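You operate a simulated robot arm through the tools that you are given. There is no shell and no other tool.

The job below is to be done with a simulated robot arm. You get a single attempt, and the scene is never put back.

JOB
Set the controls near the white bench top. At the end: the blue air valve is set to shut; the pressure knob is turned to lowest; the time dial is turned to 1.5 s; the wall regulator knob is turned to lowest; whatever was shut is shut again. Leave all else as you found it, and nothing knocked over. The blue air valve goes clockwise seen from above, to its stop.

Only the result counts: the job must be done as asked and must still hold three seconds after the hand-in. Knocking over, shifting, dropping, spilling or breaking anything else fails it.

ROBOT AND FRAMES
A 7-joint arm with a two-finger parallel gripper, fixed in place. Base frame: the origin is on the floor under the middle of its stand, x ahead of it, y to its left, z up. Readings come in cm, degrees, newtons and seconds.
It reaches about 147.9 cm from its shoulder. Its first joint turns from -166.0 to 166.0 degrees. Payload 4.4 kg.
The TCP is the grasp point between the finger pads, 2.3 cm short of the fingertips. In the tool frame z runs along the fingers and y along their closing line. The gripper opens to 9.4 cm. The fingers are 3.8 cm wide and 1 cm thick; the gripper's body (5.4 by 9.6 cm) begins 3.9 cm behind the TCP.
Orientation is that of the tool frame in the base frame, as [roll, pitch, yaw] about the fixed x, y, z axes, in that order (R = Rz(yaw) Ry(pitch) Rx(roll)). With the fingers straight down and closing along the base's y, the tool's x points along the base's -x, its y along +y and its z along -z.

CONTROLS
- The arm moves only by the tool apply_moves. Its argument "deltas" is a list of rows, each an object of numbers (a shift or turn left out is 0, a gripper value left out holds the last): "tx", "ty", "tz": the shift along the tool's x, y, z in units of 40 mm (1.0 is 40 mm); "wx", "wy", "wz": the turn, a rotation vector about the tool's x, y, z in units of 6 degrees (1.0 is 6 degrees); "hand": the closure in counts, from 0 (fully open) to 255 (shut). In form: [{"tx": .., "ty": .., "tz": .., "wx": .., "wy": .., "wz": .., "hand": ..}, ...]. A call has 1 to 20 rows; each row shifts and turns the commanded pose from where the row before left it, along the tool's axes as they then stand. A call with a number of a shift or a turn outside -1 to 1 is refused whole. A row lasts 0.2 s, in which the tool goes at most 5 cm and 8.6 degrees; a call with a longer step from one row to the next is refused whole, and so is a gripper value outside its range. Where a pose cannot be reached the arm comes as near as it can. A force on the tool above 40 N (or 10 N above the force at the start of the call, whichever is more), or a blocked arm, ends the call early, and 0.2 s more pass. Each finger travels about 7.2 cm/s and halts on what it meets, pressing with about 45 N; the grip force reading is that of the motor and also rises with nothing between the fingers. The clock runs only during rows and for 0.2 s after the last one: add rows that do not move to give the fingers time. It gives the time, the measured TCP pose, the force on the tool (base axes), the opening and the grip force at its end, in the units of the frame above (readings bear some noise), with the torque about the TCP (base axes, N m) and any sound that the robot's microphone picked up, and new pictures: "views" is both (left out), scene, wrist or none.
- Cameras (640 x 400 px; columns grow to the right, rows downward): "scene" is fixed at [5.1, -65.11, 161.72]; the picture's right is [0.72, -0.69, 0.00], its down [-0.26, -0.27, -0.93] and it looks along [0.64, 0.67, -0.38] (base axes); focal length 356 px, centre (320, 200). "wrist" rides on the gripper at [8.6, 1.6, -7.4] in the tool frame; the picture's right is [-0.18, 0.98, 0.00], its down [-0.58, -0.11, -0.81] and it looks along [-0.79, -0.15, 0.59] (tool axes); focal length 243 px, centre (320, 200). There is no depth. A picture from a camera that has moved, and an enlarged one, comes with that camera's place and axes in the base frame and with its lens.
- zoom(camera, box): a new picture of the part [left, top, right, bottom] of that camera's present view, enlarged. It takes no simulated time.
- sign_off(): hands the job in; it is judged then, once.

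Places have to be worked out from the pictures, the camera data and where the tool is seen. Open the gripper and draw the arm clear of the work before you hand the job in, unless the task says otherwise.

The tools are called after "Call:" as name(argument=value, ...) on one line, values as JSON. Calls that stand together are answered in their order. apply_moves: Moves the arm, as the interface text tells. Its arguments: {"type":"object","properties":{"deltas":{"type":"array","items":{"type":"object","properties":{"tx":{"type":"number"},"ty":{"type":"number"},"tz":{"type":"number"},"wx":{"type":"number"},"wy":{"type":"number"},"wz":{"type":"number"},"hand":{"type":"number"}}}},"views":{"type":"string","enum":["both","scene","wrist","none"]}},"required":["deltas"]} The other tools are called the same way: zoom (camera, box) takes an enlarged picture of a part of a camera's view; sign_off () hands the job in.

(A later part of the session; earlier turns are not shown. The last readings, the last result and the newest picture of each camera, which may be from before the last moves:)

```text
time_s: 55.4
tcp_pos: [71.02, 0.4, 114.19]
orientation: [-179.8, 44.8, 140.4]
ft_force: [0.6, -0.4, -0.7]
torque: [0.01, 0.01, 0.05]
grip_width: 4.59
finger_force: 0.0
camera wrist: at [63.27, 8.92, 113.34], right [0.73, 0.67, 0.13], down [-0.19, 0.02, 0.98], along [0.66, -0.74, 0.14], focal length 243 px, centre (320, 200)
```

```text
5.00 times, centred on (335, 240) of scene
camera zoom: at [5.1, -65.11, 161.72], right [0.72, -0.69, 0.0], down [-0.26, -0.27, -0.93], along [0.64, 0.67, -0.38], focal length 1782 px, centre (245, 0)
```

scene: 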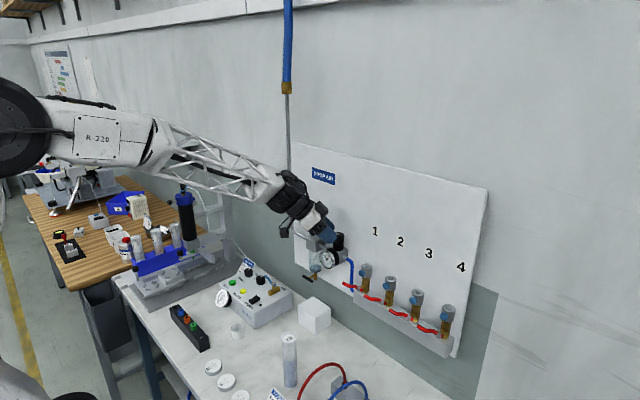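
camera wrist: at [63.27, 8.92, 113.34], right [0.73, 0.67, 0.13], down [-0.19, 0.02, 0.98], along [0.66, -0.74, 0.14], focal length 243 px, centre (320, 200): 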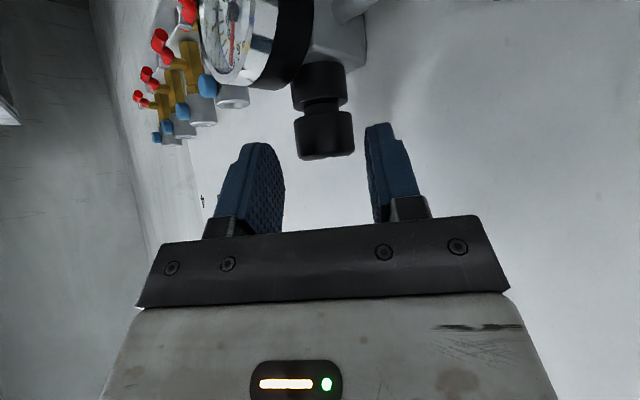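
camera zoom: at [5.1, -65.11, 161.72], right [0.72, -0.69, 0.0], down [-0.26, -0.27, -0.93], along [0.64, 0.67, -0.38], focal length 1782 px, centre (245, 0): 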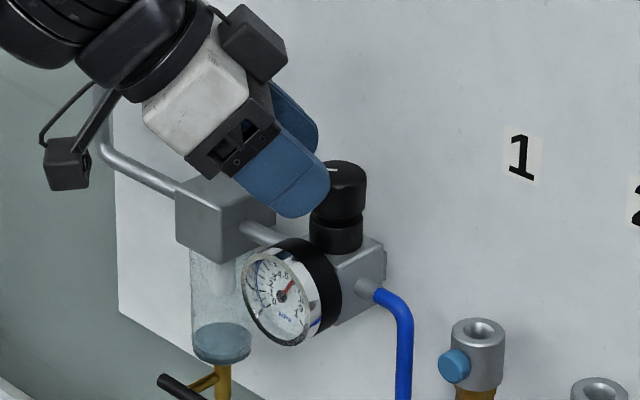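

Nicely centred; the knob spans z≈110.7–112.9. I'll advance the last 2.8 cm so the pads straddle it.

Call:
apply_moves(deltas=[{"tz": 0.25}, {"tz": 0.25}, {"tz": 0.2}, {}])

Call:
zoom(camera="wrist", box=[200, 80, 440, 230])

Call:
zoom(camera="scene", box=[300, 200, 370, 280])

```text
time_s: 56.2
tcp_pos: [72.2, -0.69, 112.48]
orientation: [-179.9, 44.8, 140.3]
ft_force: [-21.5, 13.5, 3.5]
torque: [0.09, -0.08, 0.72]
grip_width: 4.5
finger_force: 0.2
stopped in row 4: the force on the tool passed its limit at 52 N (the readings are from after the stop); the commanded pose is now the measured one
camera wrist: at [64.48, 7.87, 111.62], right [0.73, 0.67, 0.13], down [-0.19, 0.02, 0.98], along [0.66, -0.74, 0.14], focal length 243 px, centre (320, 200)
```

scene: 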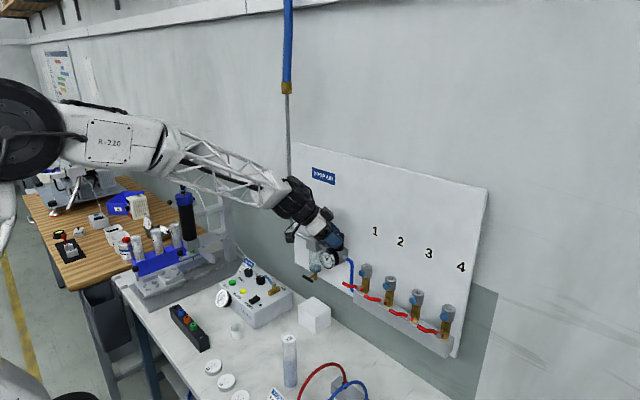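
wrist: 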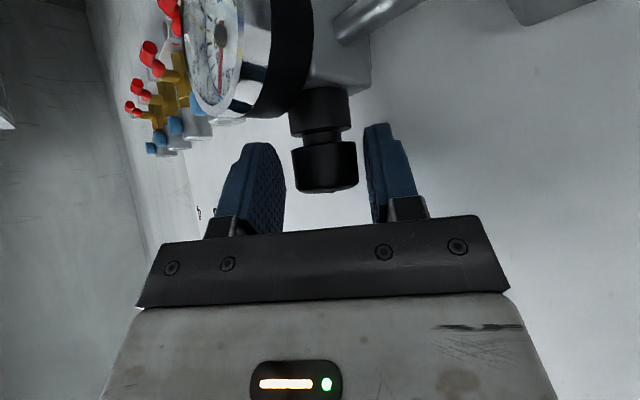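

```text
2.67 times, centred on (320, 155) of wrist
camera zoom: at [64.48, 7.87, 111.62], right [0.73, 0.67, 0.13], down [-0.19, 0.02, 0.98], along [0.66, -0.74, 0.14], focal length 647 px, centre (320, 320)
```

zoom: 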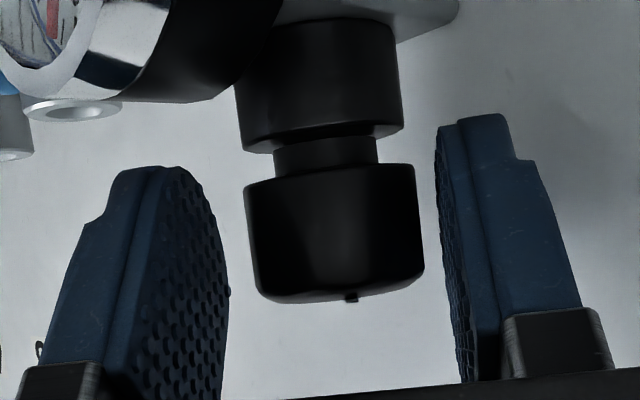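

```text
5.00 times, centred on (335, 240) of scene
camera zoom: at [5.1, -65.11, 161.72], right [0.72, -0.69, 0.0], down [-0.26, -0.27, -0.93], along [0.64, 0.67, -0.38], focal length 1782 px, centre (245, 0)
```

zoom: 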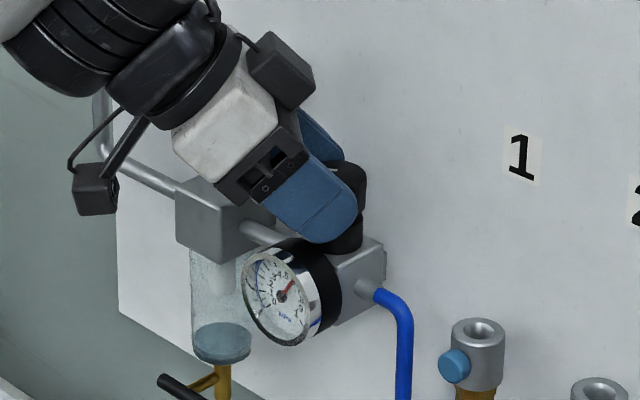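

The panel-side fingertip touched the panel (torque places the contact 2.9 cm to the left), so the panel is nearer than I judged, at about x≈76.1. I'll back off half a centimetre, reduce the yaw to about -32°, and lower slightly.

Call:
apply_moves(deltas=[{"tx": 0.05, "tz": -0.05}, {"tx": 0.045, "tz": -0.045}, {"wx": -0.7, "wz": -0.7}, {"wx": -0.24, "wz": -0.24, "tx": 0.025, "tz": 0.025}, {"tx": 0.025, "tz": 0.025}, {}])

Call:
zoom(camera="wrist", box=[200, 80, 440, 230])

Call:
zoom(camera="scene", box=[300, 200, 370, 280])

```text
time_s: 57.6
tcp_pos: [71.78, -0.4, 112.11]
orientation: [180.0, 44.7, 148.2]
ft_force: [0.3, 0.2, 0.0]
torque: [0.0, 0.01, 0.03]
grip_width: 4.62
finger_force: 0.1
camera wrist: at [62.9, 6.91, 111.32], right [0.63, 0.77, 0.13], down [-0.19, -0.01, 0.98], along [0.76, -0.64, 0.14], focal length 243 px, centre (320, 200)
```

scene: 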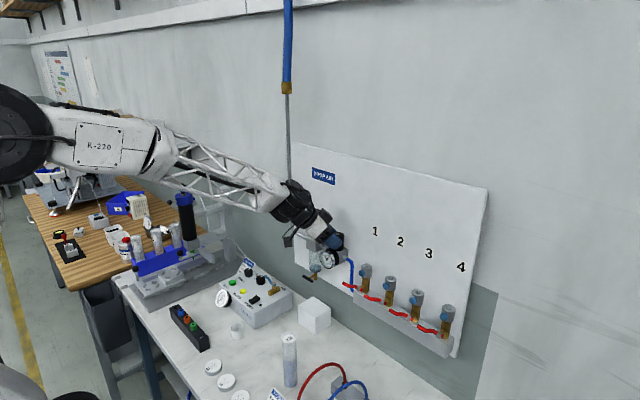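
wrist: 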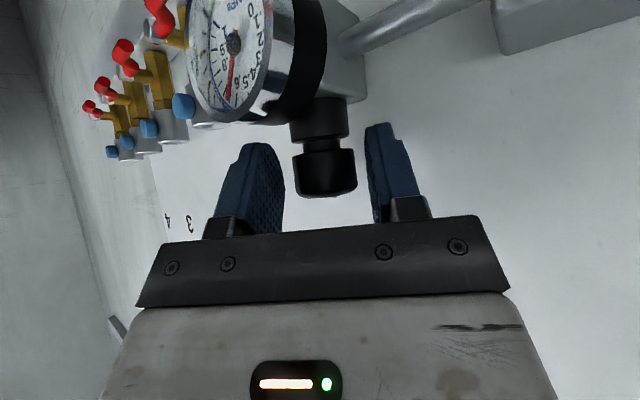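

```text
2.67 times, centred on (320, 155) of wrist
camera zoom: at [62.9, 6.91, 111.32], right [0.63, 0.77, 0.13], down [-0.19, -0.01, 0.98], along [0.76, -0.64, 0.14], focal length 647 px, centre (320, 320)
```

zoom: 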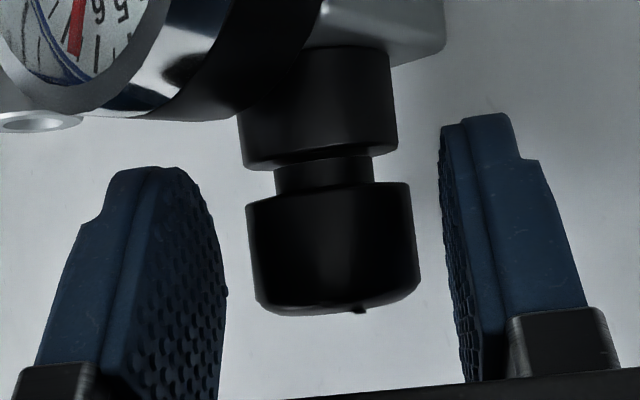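

```text
5.00 times, centred on (335, 240) of scene
camera zoom: at [5.1, -65.11, 161.72], right [0.72, -0.69, 0.0], down [-0.26, -0.27, -0.93], along [0.64, 0.67, -0.38], focal length 1782 px, centre (245, 0)
```

zoom: 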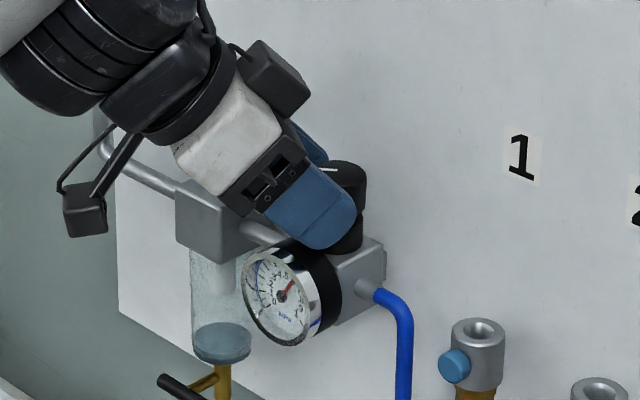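

Clear of the panel, and the knob is centred about 1.7 cm ahead of the TCP. I'll close gently on it.

Call:
apply_moves(deltas=[{"hand": 150}, {"hand": 160}, {"hand": 168}, {"hand": 172}, {}])

Call:
zoom(camera="wrist", box=[200, 80, 440, 230])

```text
time_s: 58.8
tcp_pos: [71.75, -0.49, 112.28]
orientation: [179.9, 44.8, 148.2]
ft_force: [1.8, 6.7, -0.9]
torque: [-0.07, -0.01, 0.16]
grip_width: 3.33
finger_force: 2.7
camera wrist: at [62.91, 6.93, 111.33], right [0.63, 0.77, 0.13], down [-0.19, -0.01, 0.98], along [0.76, -0.64, 0.14], focal length 243 px, centre (320, 200)
```

scene: 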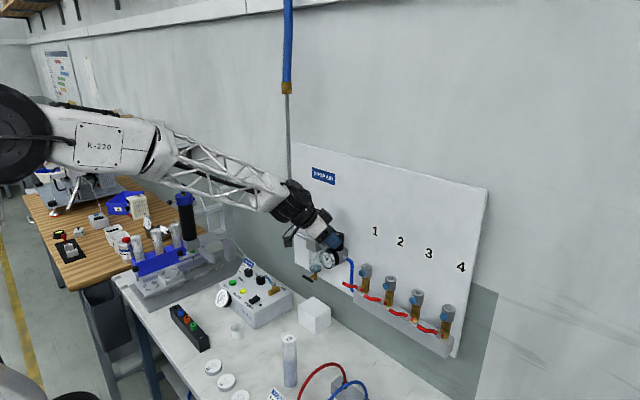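
wrist: 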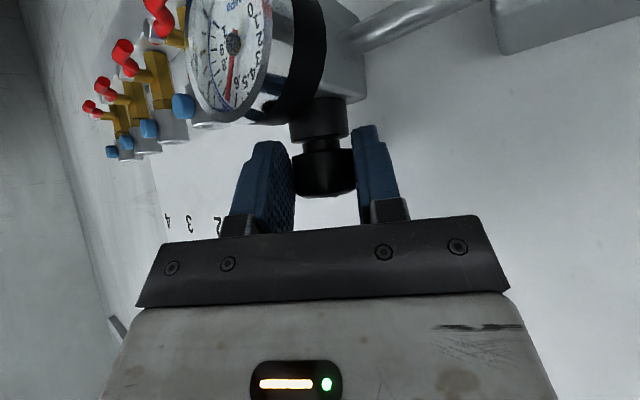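

```text
2.67 times, centred on (320, 155) of wrist
camera zoom: at [62.91, 6.93, 111.33], right [0.63, 0.77, 0.13], down [-0.19, -0.01, 0.98], along [0.76, -0.64, 0.14], focal length 647 px, centre (320, 320)
```

zoom: 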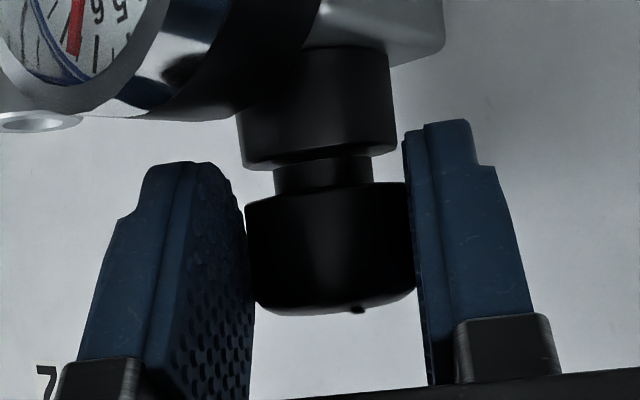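

The lighter closure gives a gentle grip (2.7 N). I'll tighten a little and begin turning counter-clockwise about the knob axis.

Call:
apply_moves(deltas=[{"hand": 190}, {"hand": 195}, {}], views="none")

```text
time_s: 59.6
tcp_pos: [71.69, -0.44, 112.28]
orientation: [-180.0, 44.8, 148.3]
ft_force: [7.7, 19.4, -1.6]
torque: [-0.27, 0.05, 0.4]
grip_width: 3.27
finger_force: 45.6
```

Call:
apply_moves(deltas=[{"ty": 0.012}, {"wx": -0.47, "wz": -0.47, "ty": -0.029}, {"wx": -0.47, "wz": -0.47, "ty": -0.029}, {"wx": -0.47, "wz": -0.47, "ty": -0.029}, {}], views="wrist")

Call:
zoom(camera="wrist", box=[200, 0, 440, 230])

```text
time_s: 60.9
tcp_pos: [71.58, -0.77, 112.19]
orientation: [-180.0, 44.7, 160.2]
ft_force: [-6.3, -7.6, 1.4]
torque: [0.12, 0.03, -0.2]
grip_width: 3.23
finger_force: 45.1
stopped in row 5: the force on the tool passed its limit at 42 N (the readings are from after the stop); the commanded pose is now the measured one
camera wrist: at [61.44, 4.6, 111.35], right [0.46, 0.88, 0.13], down [-0.18, -0.05, 0.98], along [0.87, -0.47, 0.14], focal length 243 px, centre (320, 200)
```

wrist: 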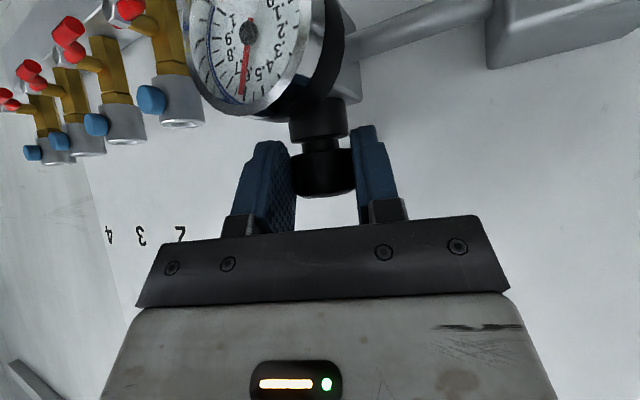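

```text
1.74 times, centred on (320, 115) of wrist
camera zoom: at [61.44, 4.6, 111.35], right [0.46, 0.88, 0.13], down [-0.18, -0.05, 0.98], along [0.87, -0.47, 0.14], focal length 422 px, centre (320, 348)
```

zoom: 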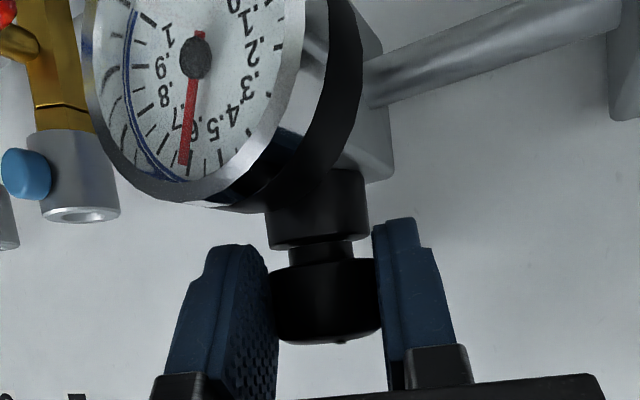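

Call:
zoom(camera="wrist", box=[180, 0, 320, 110])

Call:
zoom(camera="scene", box=[310, 225, 360, 275])

```text
3.64 times, centred on (250, 55) of wrist
camera zoom: at [61.44, 4.6, 111.35], right [0.46, 0.88, 0.13], down [-0.18, -0.05, 0.98], along [0.87, -0.47, 0.14], focal length 882 px, centre (574, 727)
```

zoom: 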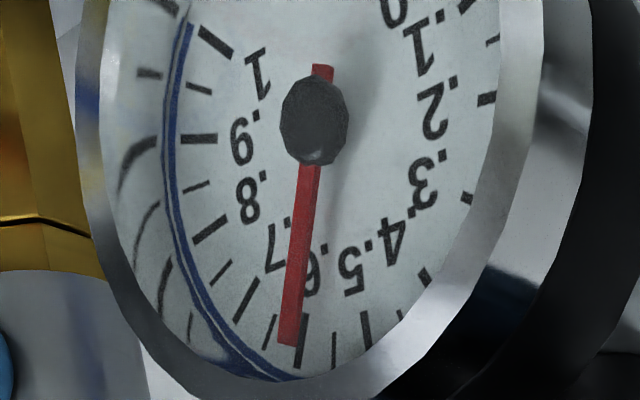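

```text
8.00 times, centred on (335, 250) of scene
camera zoom: at [5.1, -65.11, 161.72], right [0.72, -0.69, 0.0], down [-0.26, -0.27, -0.93], along [0.64, 0.67, -0.38], focal length 2852 px, centre (200, -200)
```

zoom: 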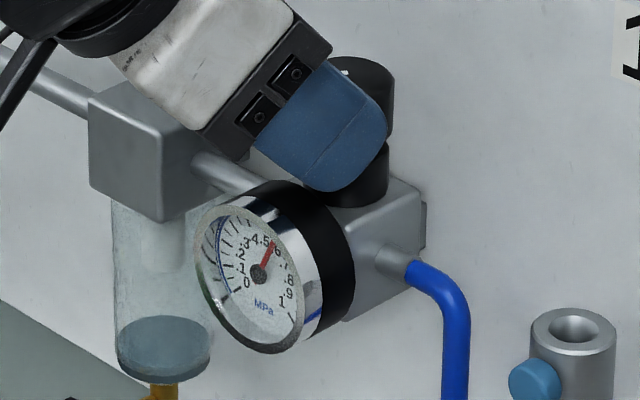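

The scene view shows the wall gauge needle dropping from 0.6 to about 0.55, so counter-clockwise is the right way and the knob is following. I'll continue.

Call:
apply_moves(deltas=[{"wx": -0.55, "wz": -0.55, "ty": -0.034}, {"wx": -0.59, "wz": -0.59, "ty": -0.036}, {"wx": -0.59, "wz": -0.59, "ty": -0.036}, {"wx": -0.59, "wz": -0.59, "ty": -0.036}, {"wx": -0.59, "wz": -0.59, "ty": -0.036}, {}], views="none")

```text
time_s: 61.6
tcp_pos: [71.45, -1.2, 112.17]
orientation: [180.0, 44.7, 171.3]
ft_force: [-12.4, -12.9, 6.8]
torque: [-0.04, 0.47, -0.3]
grip_width: 3.22
finger_force: 44.7
stopped in row 3: the force on the tool passed its limit at 46 N (the readings are from after the stop); the commanded pose is now the measured one
```

Call:
apply_moves(deltas=[{"ty": -0.01, "tx": 0.006, "tz": -0.006, "hand": 188}, {"wx": -0.55, "wz": -0.55, "ty": -0.038}, {"wx": -0.59, "wz": -0.59, "ty": -0.041}, {"wx": -0.59, "wz": -0.59, "ty": -0.041}, {"wx": -0.59, "wz": -0.59, "ty": -0.041}, {"wx": -0.59, "wz": -0.59, "ty": -0.041}, {}], views="none")

```text
time_s: 63.3
tcp_pos: [71.73, -2.02, 112.19]
orientation: [179.7, 44.8, -164.2]
ft_force: [12.2, -5.4, -4.7]
torque: [-0.3, -0.25, -0.14]
grip_width: 3.23
finger_force: 44.9
stopped in row 7: the force on the tool passed its limit at 42 N (the readings are from after the stop); the commanded pose is now the measured one
```

Call:
apply_moves(deltas=[{"ty": -0.006, "tx": -0.004, "tz": 0.004}, {"wx": -0.55, "wz": -0.55, "ty": -0.036}, {"wx": -0.59, "wz": -0.59, "ty": -0.038}, {"wx": -0.59, "wz": -0.59, "ty": -0.038}, {"wx": -0.59, "wz": -0.59, "ty": -0.038}, {}], views="wrist")

Call:
zoom(camera="scene", box=[310, 225, 360, 275])

```text
time_s: 64.2
tcp_pos: [71.57, -2.29, 112.2]
orientation: [179.7, 44.8, -155.4]
ft_force: [19.6, 5.2, -5.7]
torque: [-0.25, -1.04, -0.1]
grip_width: 3.23
finger_force: 45.0
stopped in row 4: the force on the tool passed its limit at 44 N (the readings are from after the stop); the commanded pose is now the measured one
camera wrist: at [60.68, -5.66, 111.35], right [-0.3, 0.95, 0.13], down [-0.09, -0.17, 0.98], along [0.95, 0.28, 0.14], focal length 243 px, centre (320, 200)
```

wrist: 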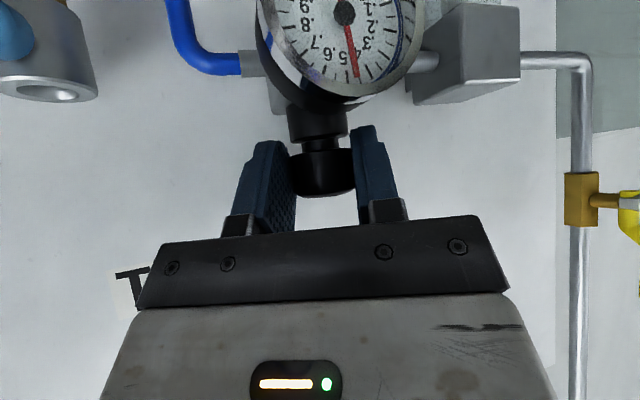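

```text
8.00 times, centred on (335, 250) of scene
camera zoom: at [5.1, -65.11, 161.72], right [0.72, -0.69, 0.0], down [-0.26, -0.27, -0.93], along [0.64, 0.67, -0.38], focal length 2852 px, centre (200, -200)
```

zoom: 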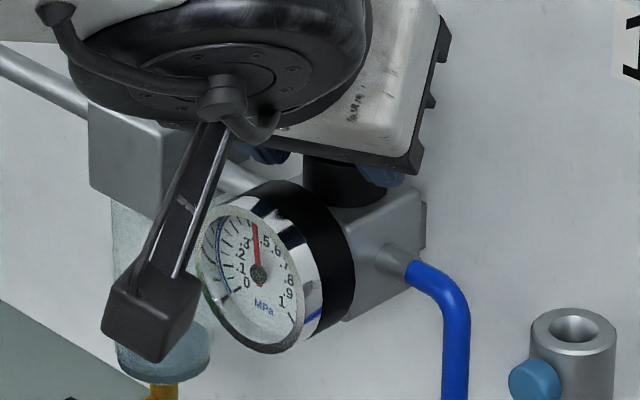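

The gauge is down to about 0.42. I'll continue a little further, then re-grip.

Call:
apply_moves(deltas=[{"tx": -0.01, "tz": 0.01}, {"wx": -0.55, "wz": -0.55, "ty": -0.034}, {"wx": -0.59, "wz": -0.59, "ty": -0.036}, {"wx": -0.59, "wz": -0.59, "ty": -0.036}, {}], views="none")

```text
time_s: 65.4
tcp_pos: [71.87, -2.83, 112.24]
orientation: [179.9, 44.9, -140.7]
ft_force: [7.9, -8.3, -2.0]
torque: [-0.47, -0.21, -0.23]
grip_width: 3.22
finger_force: 45.2
stopped in row 5: the force on the tool passed its limit at 41 N (the readings are from after the stop); the commanded pose is now the measured one
```

Hand heading is now +39°. I'll open to 4.5 cm and sweep back clockwise around the knob axis to -33° for another stroke.

Call:
apply_moves(deltas=[{"hand": 160}, {"hand": 133}, {}, {"wx": 0.6, "wz": 0.6, "ty": 0.037}, {"wx": 0.707, "wz": 0.707, "ty": 0.0434}, {"wx": 0.707, "wz": 0.707, "ty": 0.0434}, {"wx": 0.707, "wz": 0.707, "ty": 0.0434}, {"wx": 0.707, "wz": 0.707, "ty": 0.0434}, {"wx": 0.707, "wz": 0.707, "ty": 0.0434}, {"wx": 0.707, "wz": 0.707, "ty": 0.0434}, {"wx": 0.707, "wz": 0.707, "ty": 0.0434}, {"wx": 0.707, "wz": 0.707, "ty": 0.0434}, {"wx": 0.707, "wz": 0.707, "ty": 0.0434}, {"wx": 0.707, "wz": 0.707, "ty": 0.0434}, {"wx": 0.707, "wz": 0.707, "ty": 0.0434}, {}], views="wrist")

Call:
zoom(camera="wrist", box=[200, 80, 440, 230])

Call:
zoom(camera="scene", box=[310, 225, 360, 275])

```text
time_s: 68.8
tcp_pos: [71.64, -0.77, 112.28]
orientation: [-180.0, 44.9, 148.4]
ft_force: [-0.1, 0.6, -0.4]
torque: [-0.06, 0.01, -0.02]
grip_width: 4.49
finger_force: 0.1
camera wrist: at [62.75, 6.54, 111.39], right [0.63, 0.77, 0.13], down [-0.19, -0.01, 0.98], along [0.76, -0.64, 0.14], focal length 243 px, centre (320, 200)
```

wrist: 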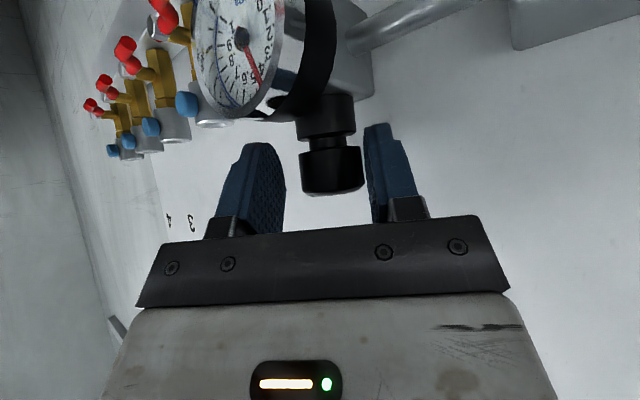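

```text
2.67 times, centred on (320, 155) of wrist
camera zoom: at [62.75, 6.54, 111.39], right [0.63, 0.77, 0.13], down [-0.19, -0.01, 0.98], along [0.76, -0.64, 0.14], focal length 647 px, centre (320, 320)
```

zoom: 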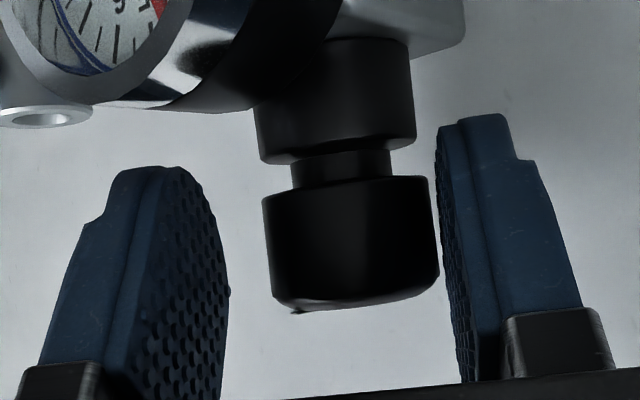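

```text
8.00 times, centred on (335, 250) of scene
camera zoom: at [5.1, -65.11, 161.72], right [0.72, -0.69, 0.0], down [-0.26, -0.27, -0.93], along [0.64, 0.67, -0.38], focal length 2852 px, centre (200, -200)
```

zoom: 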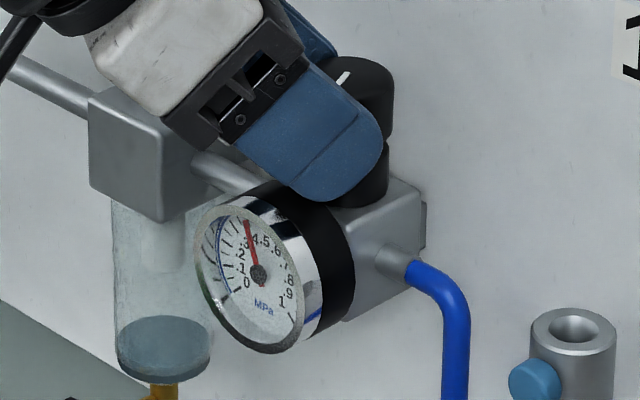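

The gauge is at about 0.36. The knob is 4 mm off-centre toward the panel-side finger, so I'll shift to centre it, then close again.

Call:
apply_moves(deltas=[{"ty": 0.06}, {"ty": 0.04}, {"hand": 150}, {"hand": 165}, {"hand": 172}, {}], views="none")

```text
time_s: 70.2
tcp_pos: [71.88, -0.51, 112.25]
orientation: [179.9, 44.7, 148.5]
ft_force: [3.6, 5.3, -0.1]
torque: [-0.22, 0.12, 0.15]
grip_width: 3.25
finger_force: 45.1
```

Good, balanced grip with only about 6 N of side force. Turning counter-clockwise again.

Call:
apply_moves(deltas=[{"wx": -0.5, "wz": -0.5, "ty": -0.031}, {"wx": -0.59, "wz": -0.59, "ty": -0.037}, {"wx": -0.59, "wz": -0.59, "ty": -0.037}, {"wx": -0.59, "wz": -0.59, "ty": -0.037}, {"wx": -0.59, "wz": -0.59, "ty": -0.037}, {"wx": -0.59, "wz": -0.59, "ty": -0.037}, {}], views="none")

```text
time_s: 71.5
tcp_pos: [71.57, -1.25, 112.26]
orientation: [179.9, 44.7, 173.1]
ft_force: [-11.5, -10.3, 5.7]
torque: [-0.08, 1.26, -0.2]
grip_width: 3.23
finger_force: 45.2
stopped in row 6: the force on the tool passed its limit at 43 N (the readings are from after the stop); the commanded pose is now the measured one
```

Call:
apply_moves(deltas=[{"ty": -0.008, "tx": 0.006, "tz": -0.006}, {"wx": -0.55, "wz": -0.55, "ty": -0.038}, {"wx": -0.59, "wz": -0.59, "ty": -0.041}, {"wx": -0.59, "wz": -0.59, "ty": -0.041}, {"wx": -0.59, "wz": -0.59, "ty": -0.041}, {"wx": -0.59, "wz": -0.59, "ty": -0.041}, {}], views="none")

```text
time_s: 72.8
tcp_pos: [71.66, -1.91, 112.31]
orientation: [179.8, 44.9, -163.5]
ft_force: [-15.8, -8.3, 4.7]
torque: [-0.25, -0.06, -0.05]
grip_width: 3.22
finger_force: 45.1
stopped in row 6: the force on the tool passed its limit at 44 N (the readings are from after the stop); the commanded pose is now the measured one
```

Call:
apply_moves(deltas=[{"ty": -0.004, "tx": 0.009, "tz": -0.009}, {"wx": -0.55, "wz": -0.55, "ty": -0.037}, {"wx": -0.59, "wz": -0.59, "ty": -0.04}, {"wx": -0.59, "wz": -0.59, "ty": -0.04}, {"wx": -0.59, "wz": -0.59, "ty": -0.04}, {"wx": -0.59, "wz": -0.59, "ty": -0.04}, {}], views="scene")

Call:
zoom(camera="scene", box=[310, 225, 360, 275])

Call:
zoom(camera="wrist", box=[200, 80, 440, 230])

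```text
time_s: 74.5
tcp_pos: [72.1, -2.85, 112.21]
orientation: [179.6, 44.9, -138.8]
ft_force: [10.3, -20.0, -3.6]
torque: [-0.02, -1.19, -0.42]
grip_width: 3.22
finger_force: 44.9
```

scene: 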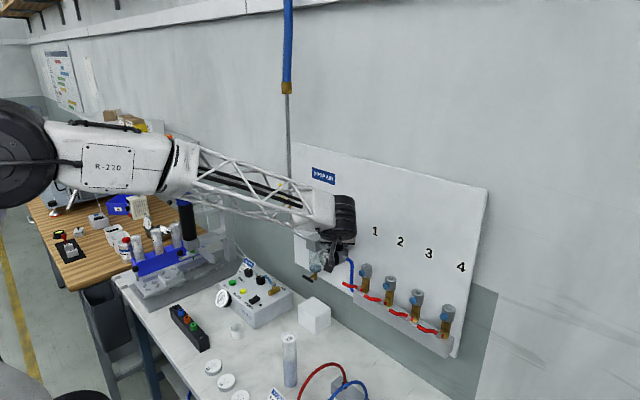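

```text
8.00 times, centred on (335, 250) of scene
camera zoom: at [5.1, -65.11, 161.72], right [0.72, -0.69, 0.0], down [-0.26, -0.27, -0.93], along [0.64, 0.67, -0.38], focal length 2852 px, centre (200, -200)
```

zoom: 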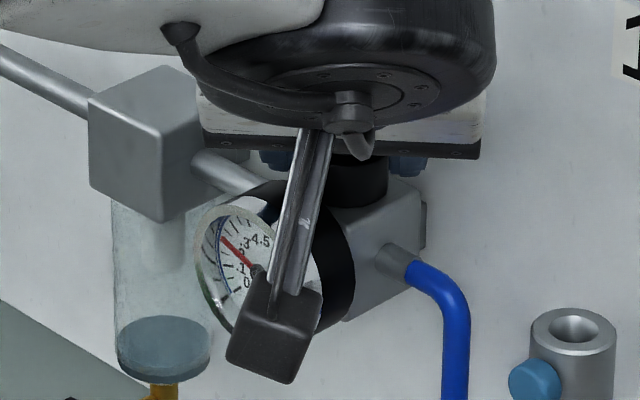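

```text
2.67 times, centred on (320, 155) of wrist
camera zoom: at [62.45, -9.07, 111.43], right [-0.55, 0.82, 0.13], down [-0.04, -0.19, 0.98], along [0.83, 0.54, 0.14], focal length 647 px, centre (320, 320)
```

zoom: 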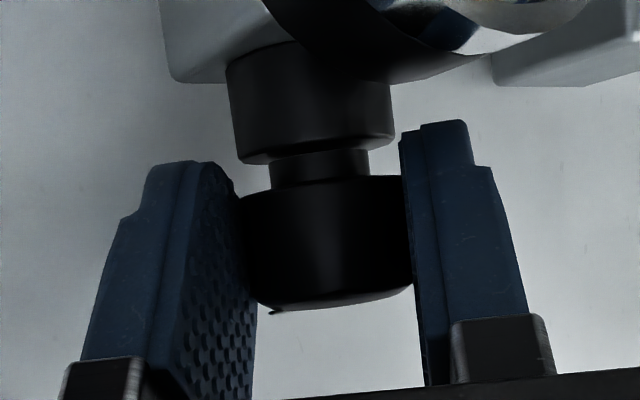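

The gauge is around 0.15–0.2. One more stroke: open slightly, sweep back around the axis, and re-grip.

Call:
apply_moves(deltas=[{"hand": 160}, {"hand": 145}, {}, {"wx": 0.6, "wz": 0.6, "ty": 0.044, "hand": 140}, {"wx": 0.707, "wz": 0.707, "ty": 0.052, "hand": 135}, {"wx": 0.707, "wz": 0.707, "ty": 0.052}, {"wx": 0.707, "wz": 0.707, "ty": 0.052}, {"wx": 0.707, "wz": 0.707, "ty": 0.052}, {"wx": 0.707, "wz": 0.707, "ty": 0.052}, {"wx": 0.707, "wz": 0.707, "ty": 0.052}, {"wx": 0.707, "wz": 0.707, "ty": 0.052}, {"wx": 0.707, "wz": 0.707, "ty": 0.052}, {"wx": 0.707, "wz": 0.707, "ty": 0.052}, {"wx": 0.707, "wz": 0.707, "ty": 0.052}, {"wx": 0.707, "wz": 0.707, "ty": 0.052}, {}], views="wrist")

Call:
zoom(camera="wrist", box=[200, 80, 440, 230])

Call:
zoom(camera="scene", box=[310, 225, 360, 275])

```text
time_s: 77.8
tcp_pos: [71.78, -0.6, 112.27]
orientation: [179.9, 44.8, 150.2]
ft_force: [0.5, -0.7, 0.3]
torque: [-0.01, -0.01, -0.01]
grip_width: 4.43
finger_force: 0.1
camera wrist: at [62.61, 6.62, 111.42], right [0.6, 0.79, 0.13], down [-0.19, -0.02, 0.98], along [0.78, -0.61, 0.14], focal length 243 px, centre (320, 200)
```

wrist: 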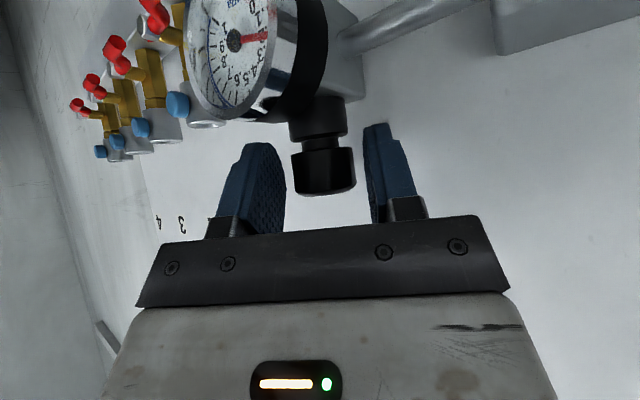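

```text
2.67 times, centred on (320, 155) of wrist
camera zoom: at [62.61, 6.62, 111.42], right [0.6, 0.79, 0.13], down [-0.19, -0.02, 0.98], along [0.78, -0.61, 0.14], focal length 647 px, centre (320, 320)
```

zoom: 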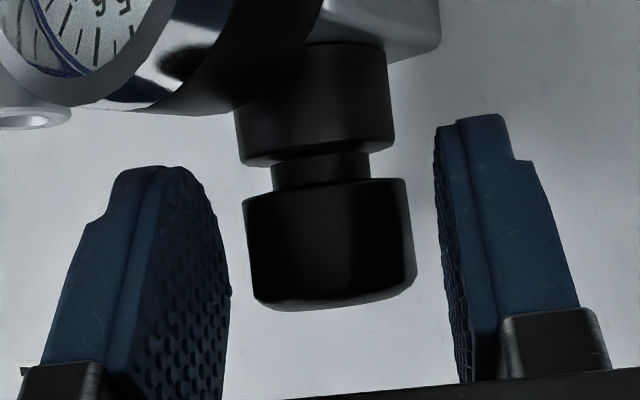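

```text
8.00 times, centred on (335, 250) of scene
camera zoom: at [5.1, -65.11, 161.72], right [0.72, -0.69, 0.0], down [-0.26, -0.27, -0.93], along [0.64, 0.67, -0.38], focal length 2852 px, centre (200, -200)
```

zoom: 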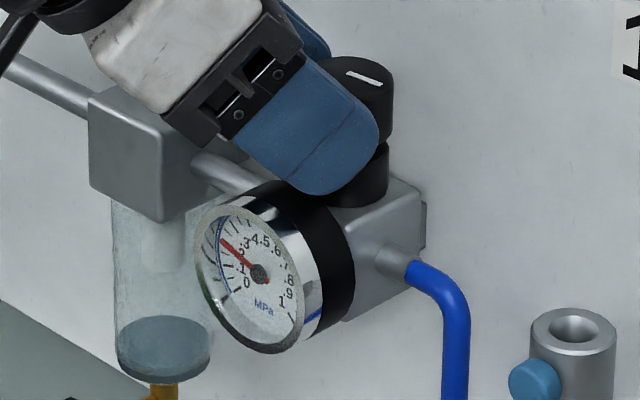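

Gauge is at about 0.15 and the knob is nearly centred. I'll grip and turn again.

Call:
apply_moves(deltas=[{"ty": -0.012}, {"hand": 150}, {"hand": 165}, {"hand": 172}, {}], views="none")

```text
time_s: 79.0
tcp_pos: [71.57, -0.47, 112.27]
orientation: [-180.0, 44.8, 150.2]
ft_force: [1.0, 6.3, -0.8]
torque: [-0.02, -0.05, 0.11]
grip_width: 3.3
finger_force: 2.7
```

Call:
apply_moves(deltas=[{"hand": 180}, {"wx": -0.5, "wz": -0.5, "ty": -0.031}, {"wx": -0.59, "wz": -0.59, "ty": -0.039}, {"wx": -0.59, "wz": -0.59, "ty": -0.039}, {"wx": -0.59, "wz": -0.59, "ty": -0.039}, {"wx": -0.59, "wz": -0.59, "ty": -0.039}, {}], views="none")

```text
time_s: 80.7
tcp_pos: [71.39, -1.23, 112.39]
orientation: [179.9, 44.8, 174.4]
ft_force: [29.1, -11.8, 6.2]
torque: [-0.36, -1.0, -0.18]
grip_width: 3.21
finger_force: 45.2
```

Call:
apply_moves(deltas=[{"tx": -0.012, "tz": 0.012, "ty": -0.005}, {"wx": -0.5, "wz": -0.5, "ty": -0.032}, {"wx": -0.59, "wz": -0.59, "ty": -0.038}, {"wx": -0.59, "wz": -0.59, "ty": -0.038}, {}], views="wrist")

Call:
zoom(camera="wrist", box=[200, 0, 440, 210])

Call:
zoom(camera="scene", box=[310, 225, 360, 275])

```text
time_s: 81.3
tcp_pos: [71.4, -1.45, 112.36]
orientation: [179.9, 44.6, 179.4]
ft_force: [-18.6, -14.7, 5.6]
torque: [-0.65, 0.1, -0.31]
grip_width: 3.24
finger_force: 45.2
stopped in row 3: the force on the tool passed its limit at 45 N (the readings are from after the stop); the commanded pose is now the measured one
camera wrist: at [60.02, 0.25, 111.5], right [0.14, 0.98, 0.13], down [-0.15, -0.11, 0.98], along [0.98, -0.16, 0.14], focal length 243 px, centre (320, 200)
```

wrist: 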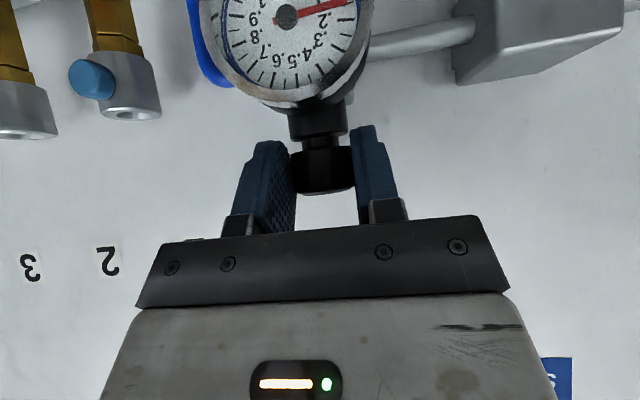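

```text
1.90 times, centred on (320, 105) of wrist
camera zoom: at [60.02, 0.25, 111.5], right [0.14, 0.98, 0.13], down [-0.15, -0.11, 0.98], along [0.98, -0.16, 0.14], focal length 462 px, centre (320, 381)
```

zoom: 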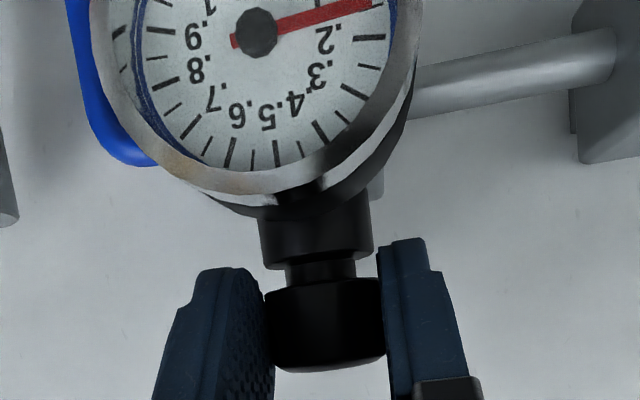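

```text
8.00 times, centred on (335, 250) of scene
camera zoom: at [5.1, -65.11, 161.72], right [0.72, -0.69, 0.0], down [-0.26, -0.27, -0.93], along [0.64, 0.67, -0.38], focal length 2852 px, centre (200, -200)
```

zoom: 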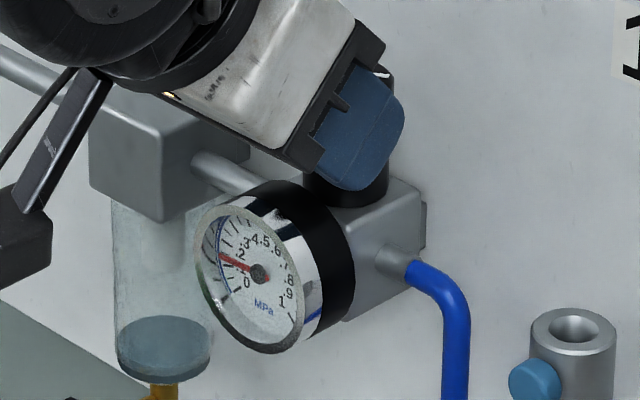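

The gauge is at about 0.12 and falling. Continuing.

Call:
apply_moves(deltas=[{"tx": 0.006, "tz": -0.006, "ty": -0.008}, {"wx": -0.5, "wz": -0.5, "ty": -0.034}, {"wx": -0.59, "wz": -0.59, "ty": -0.04}, {"wx": -0.59, "wz": -0.59, "ty": -0.04}, {"wx": -0.59, "wz": -0.59, "ty": -0.04}, {"wx": -0.59, "wz": -0.59, "ty": -0.04}, {}], views="wrist")

Call:
zoom(camera="scene", box=[310, 225, 360, 275])

```text
time_s: 82.9
tcp_pos: [71.67, -2.48, 112.32]
orientation: [179.7, 45.0, -156.5]
ft_force: [13.7, -25.5, 3.3]
torque: [-0.04, -1.46, -0.56]
grip_width: 3.23
finger_force: 45.2
camera wrist: at [60.52, -5.44, 111.47], right [-0.28, 0.95, 0.13], down [-0.1, -0.17, 0.98], along [0.96, 0.26, 0.14], focal length 243 px, centre (320, 200)
```

wrist: 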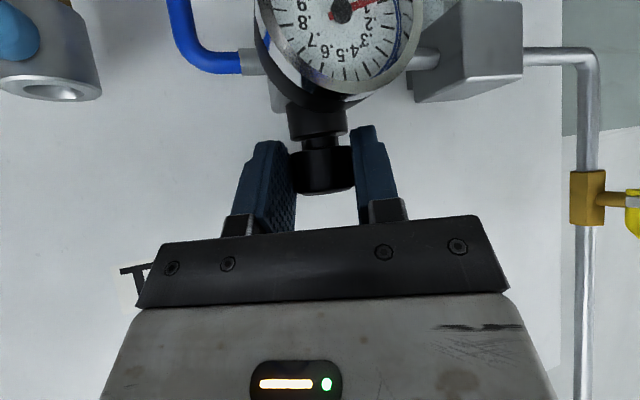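

```text
8.00 times, centred on (335, 250) of scene
camera zoom: at [5.1, -65.11, 161.72], right [0.72, -0.69, 0.0], down [-0.26, -0.27, -0.93], along [0.64, 0.67, -0.38], focal length 2852 px, centre (200, -200)
```

zoom: 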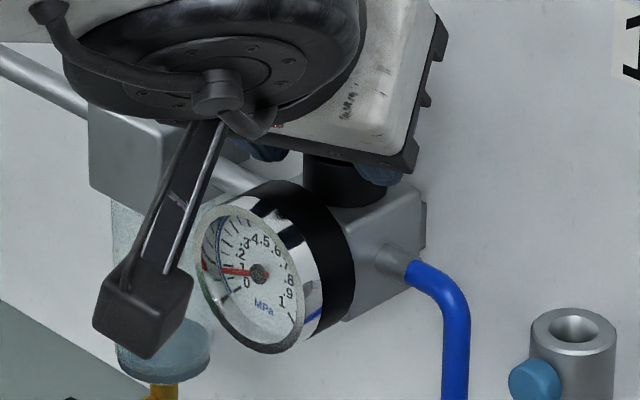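

Down to about 0.06. I'll ease the side force and continue to the stop.

Call:
apply_moves(deltas=[{"ty": -0.018}, {"wx": -0.5, "wz": -0.5, "ty": -0.034}, {"wx": -0.59, "wz": -0.59, "ty": -0.04}, {"wx": -0.59, "wz": -0.59, "ty": -0.04}, {}], views="none")

Call:
zoom(camera="scene", box=[310, 225, 360, 275])

```text
time_s: 84.0
tcp_pos: [71.77, -2.9, 112.24]
orientation: [179.7, 44.9, -142.3]
ft_force: [12.9, -2.9, -3.9]
torque: [-0.56, -0.62, -0.25]
grip_width: 3.24
finger_force: 45.0
stopped in row 5: the force on the tool passed its limit at 45 N (the readings are from after the stop); the commanded pose is now the measured one
```

```text
8.00 times, centred on (335, 250) of scene
camera zoom: at [5.1, -65.11, 161.72], right [0.72, -0.69, 0.0], down [-0.26, -0.27, -0.93], along [0.64, 0.67, -0.38], focal length 2852 px, centre (200, -200)
```

zoom: 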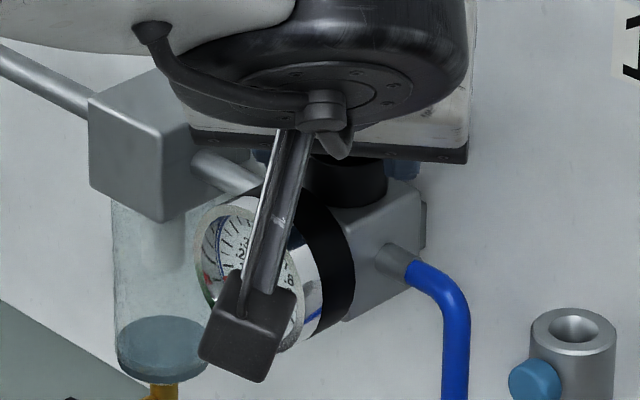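

θ is +38° and the gauge is hidden by the camera arm. I'll release, sweep back and check.

Call:
apply_moves(deltas=[{"hand": 160}, {"hand": 145}, {}, {"wx": 0.6, "wz": 0.6, "ty": 0.044, "hand": 140}, {"wx": 0.707, "wz": 0.707, "ty": 0.051, "hand": 135}, {"wx": 0.707, "wz": 0.707, "ty": 0.051}, {"wx": 0.707, "wz": 0.707, "ty": 0.051}, {"wx": 0.707, "wz": 0.707, "ty": 0.051}, {"wx": 0.707, "wz": 0.707, "ty": 0.051}, {"wx": 0.707, "wz": 0.707, "ty": 0.051}, {"wx": 0.707, "wz": 0.707, "ty": 0.051}, {"wx": 0.707, "wz": 0.707, "ty": 0.051}, {"wx": 0.707, "wz": 0.707, "ty": 0.051}, {"wx": 0.707, "wz": 0.707, "ty": 0.051}, {"wx": 0.6, "wz": 0.6, "ty": 0.044}, {}], views="wrist")

Call:
zoom(camera="wrist", box=[200, 80, 440, 230])

Call:
zoom(camera="scene", box=[310, 225, 360, 275])

Call:
zoom(camera="wrist", box=[180, 0, 320, 110])

```text
time_s: 87.4
tcp_pos: [71.66, -0.64, 112.41]
orientation: [-179.9, 44.7, 147.7]
ft_force: [-0.4, -0.4, -0.4]
torque: [0.01, 0.02, 0.0]
grip_width: 4.42
finger_force: 0.0
camera wrist: at [62.89, 6.88, 111.55], right [0.64, 0.76, 0.13], down [-0.19, -0.01, 0.98], along [0.75, -0.65, 0.14], focal length 243 px, centre (320, 200)
```

wrist: 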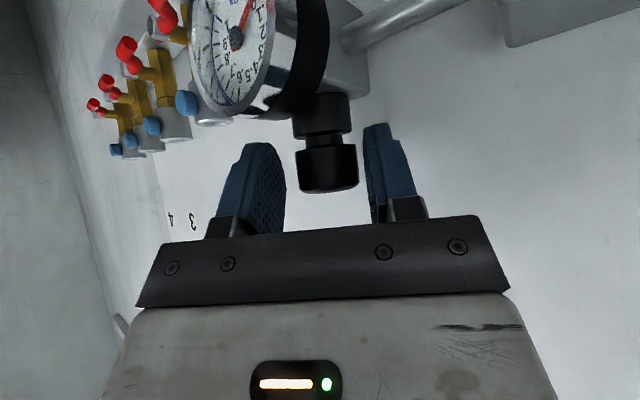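

```text
2.67 times, centred on (320, 155) of wrist
camera zoom: at [62.89, 6.88, 111.55], right [0.64, 0.76, 0.13], down [-0.19, -0.01, 0.98], along [0.75, -0.65, 0.14], focal length 647 px, centre (320, 320)
```

zoom: 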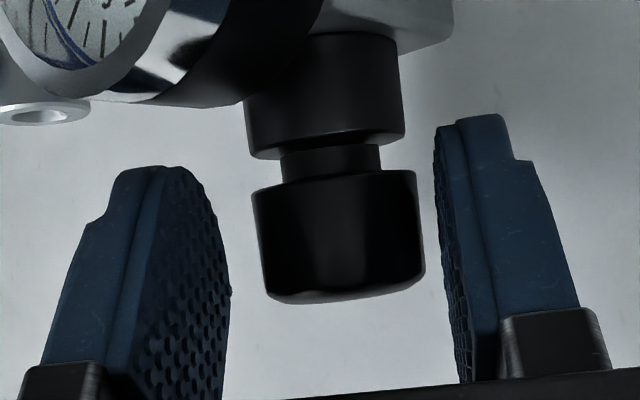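

```text
8.00 times, centred on (335, 250) of scene
camera zoom: at [5.1, -65.11, 161.72], right [0.72, -0.69, 0.0], down [-0.26, -0.27, -0.93], along [0.64, 0.67, -0.38], focal length 2852 px, centre (200, -200)
```

zoom: 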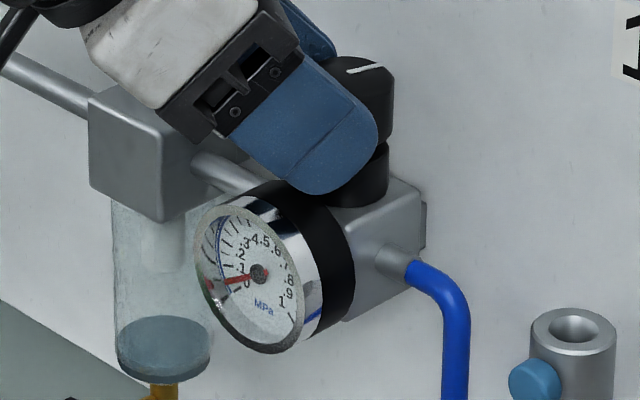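

```text
3.64 times, centred on (250, 55) of wrist
camera zoom: at [62.89, 6.88, 111.55], right [0.64, 0.76, 0.13], down [-0.19, -0.01, 0.98], along [0.75, -0.65, 0.14], focal length 882 px, centre (574, 727)
```

zoom: 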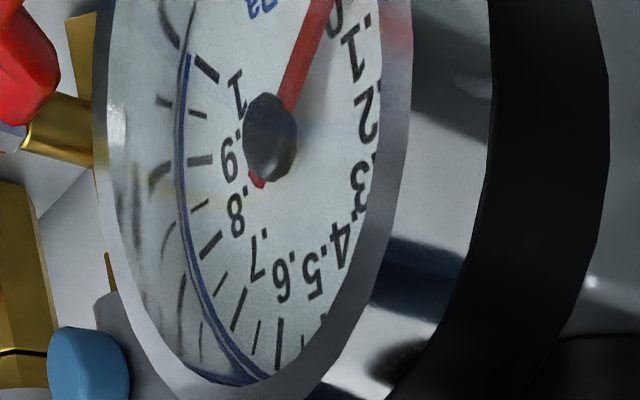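

The gauge is near 0.02, just short of zero. One more grip and turn to reach the stop.

Call:
apply_moves(deltas=[{"ty": 0.032}, {"hand": 150}, {"hand": 165}, {"hand": 176}, {}], views="none")

```text
time_s: 88.6
tcp_pos: [71.62, -0.4, 112.3]
orientation: [-179.8, 44.7, 147.9]
ft_force: [1.7, 10.1, -0.9]
torque: [0.04, -0.03, 0.23]
grip_width: 3.36
finger_force: 4.3
```

Call:
apply_moves(deltas=[{"hand": 182}, {"wx": -0.5, "wz": -0.5, "ty": -0.028}, {"wx": -0.59, "wz": -0.59, "ty": -0.038}, {"wx": -0.59, "wz": -0.59, "ty": -0.038}, {"wx": -0.59, "wz": -0.59, "ty": -0.038}, {}], views="none")

Call:
zoom(camera="scene", box=[310, 225, 360, 275])

```text
time_s: 90.0
tcp_pos: [71.38, -0.93, 112.41]
orientation: [179.9, 44.7, 167.0]
ft_force: [2.6, -2.1, -3.9]
torque: [0.13, 0.05, -1.15]
grip_width: 3.26
finger_force: 45.2
```

```text
8.00 times, centred on (335, 250) of scene
camera zoom: at [5.1, -65.11, 161.72], right [0.72, -0.69, 0.0], down [-0.26, -0.27, -0.93], along [0.64, 0.67, -0.38], focal length 2852 px, centre (200, -200)
```

zoom: 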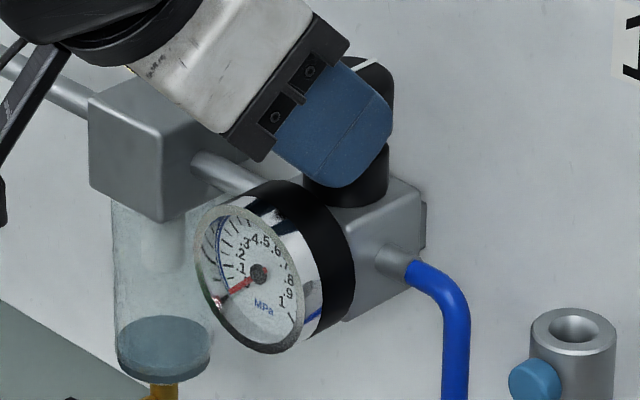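

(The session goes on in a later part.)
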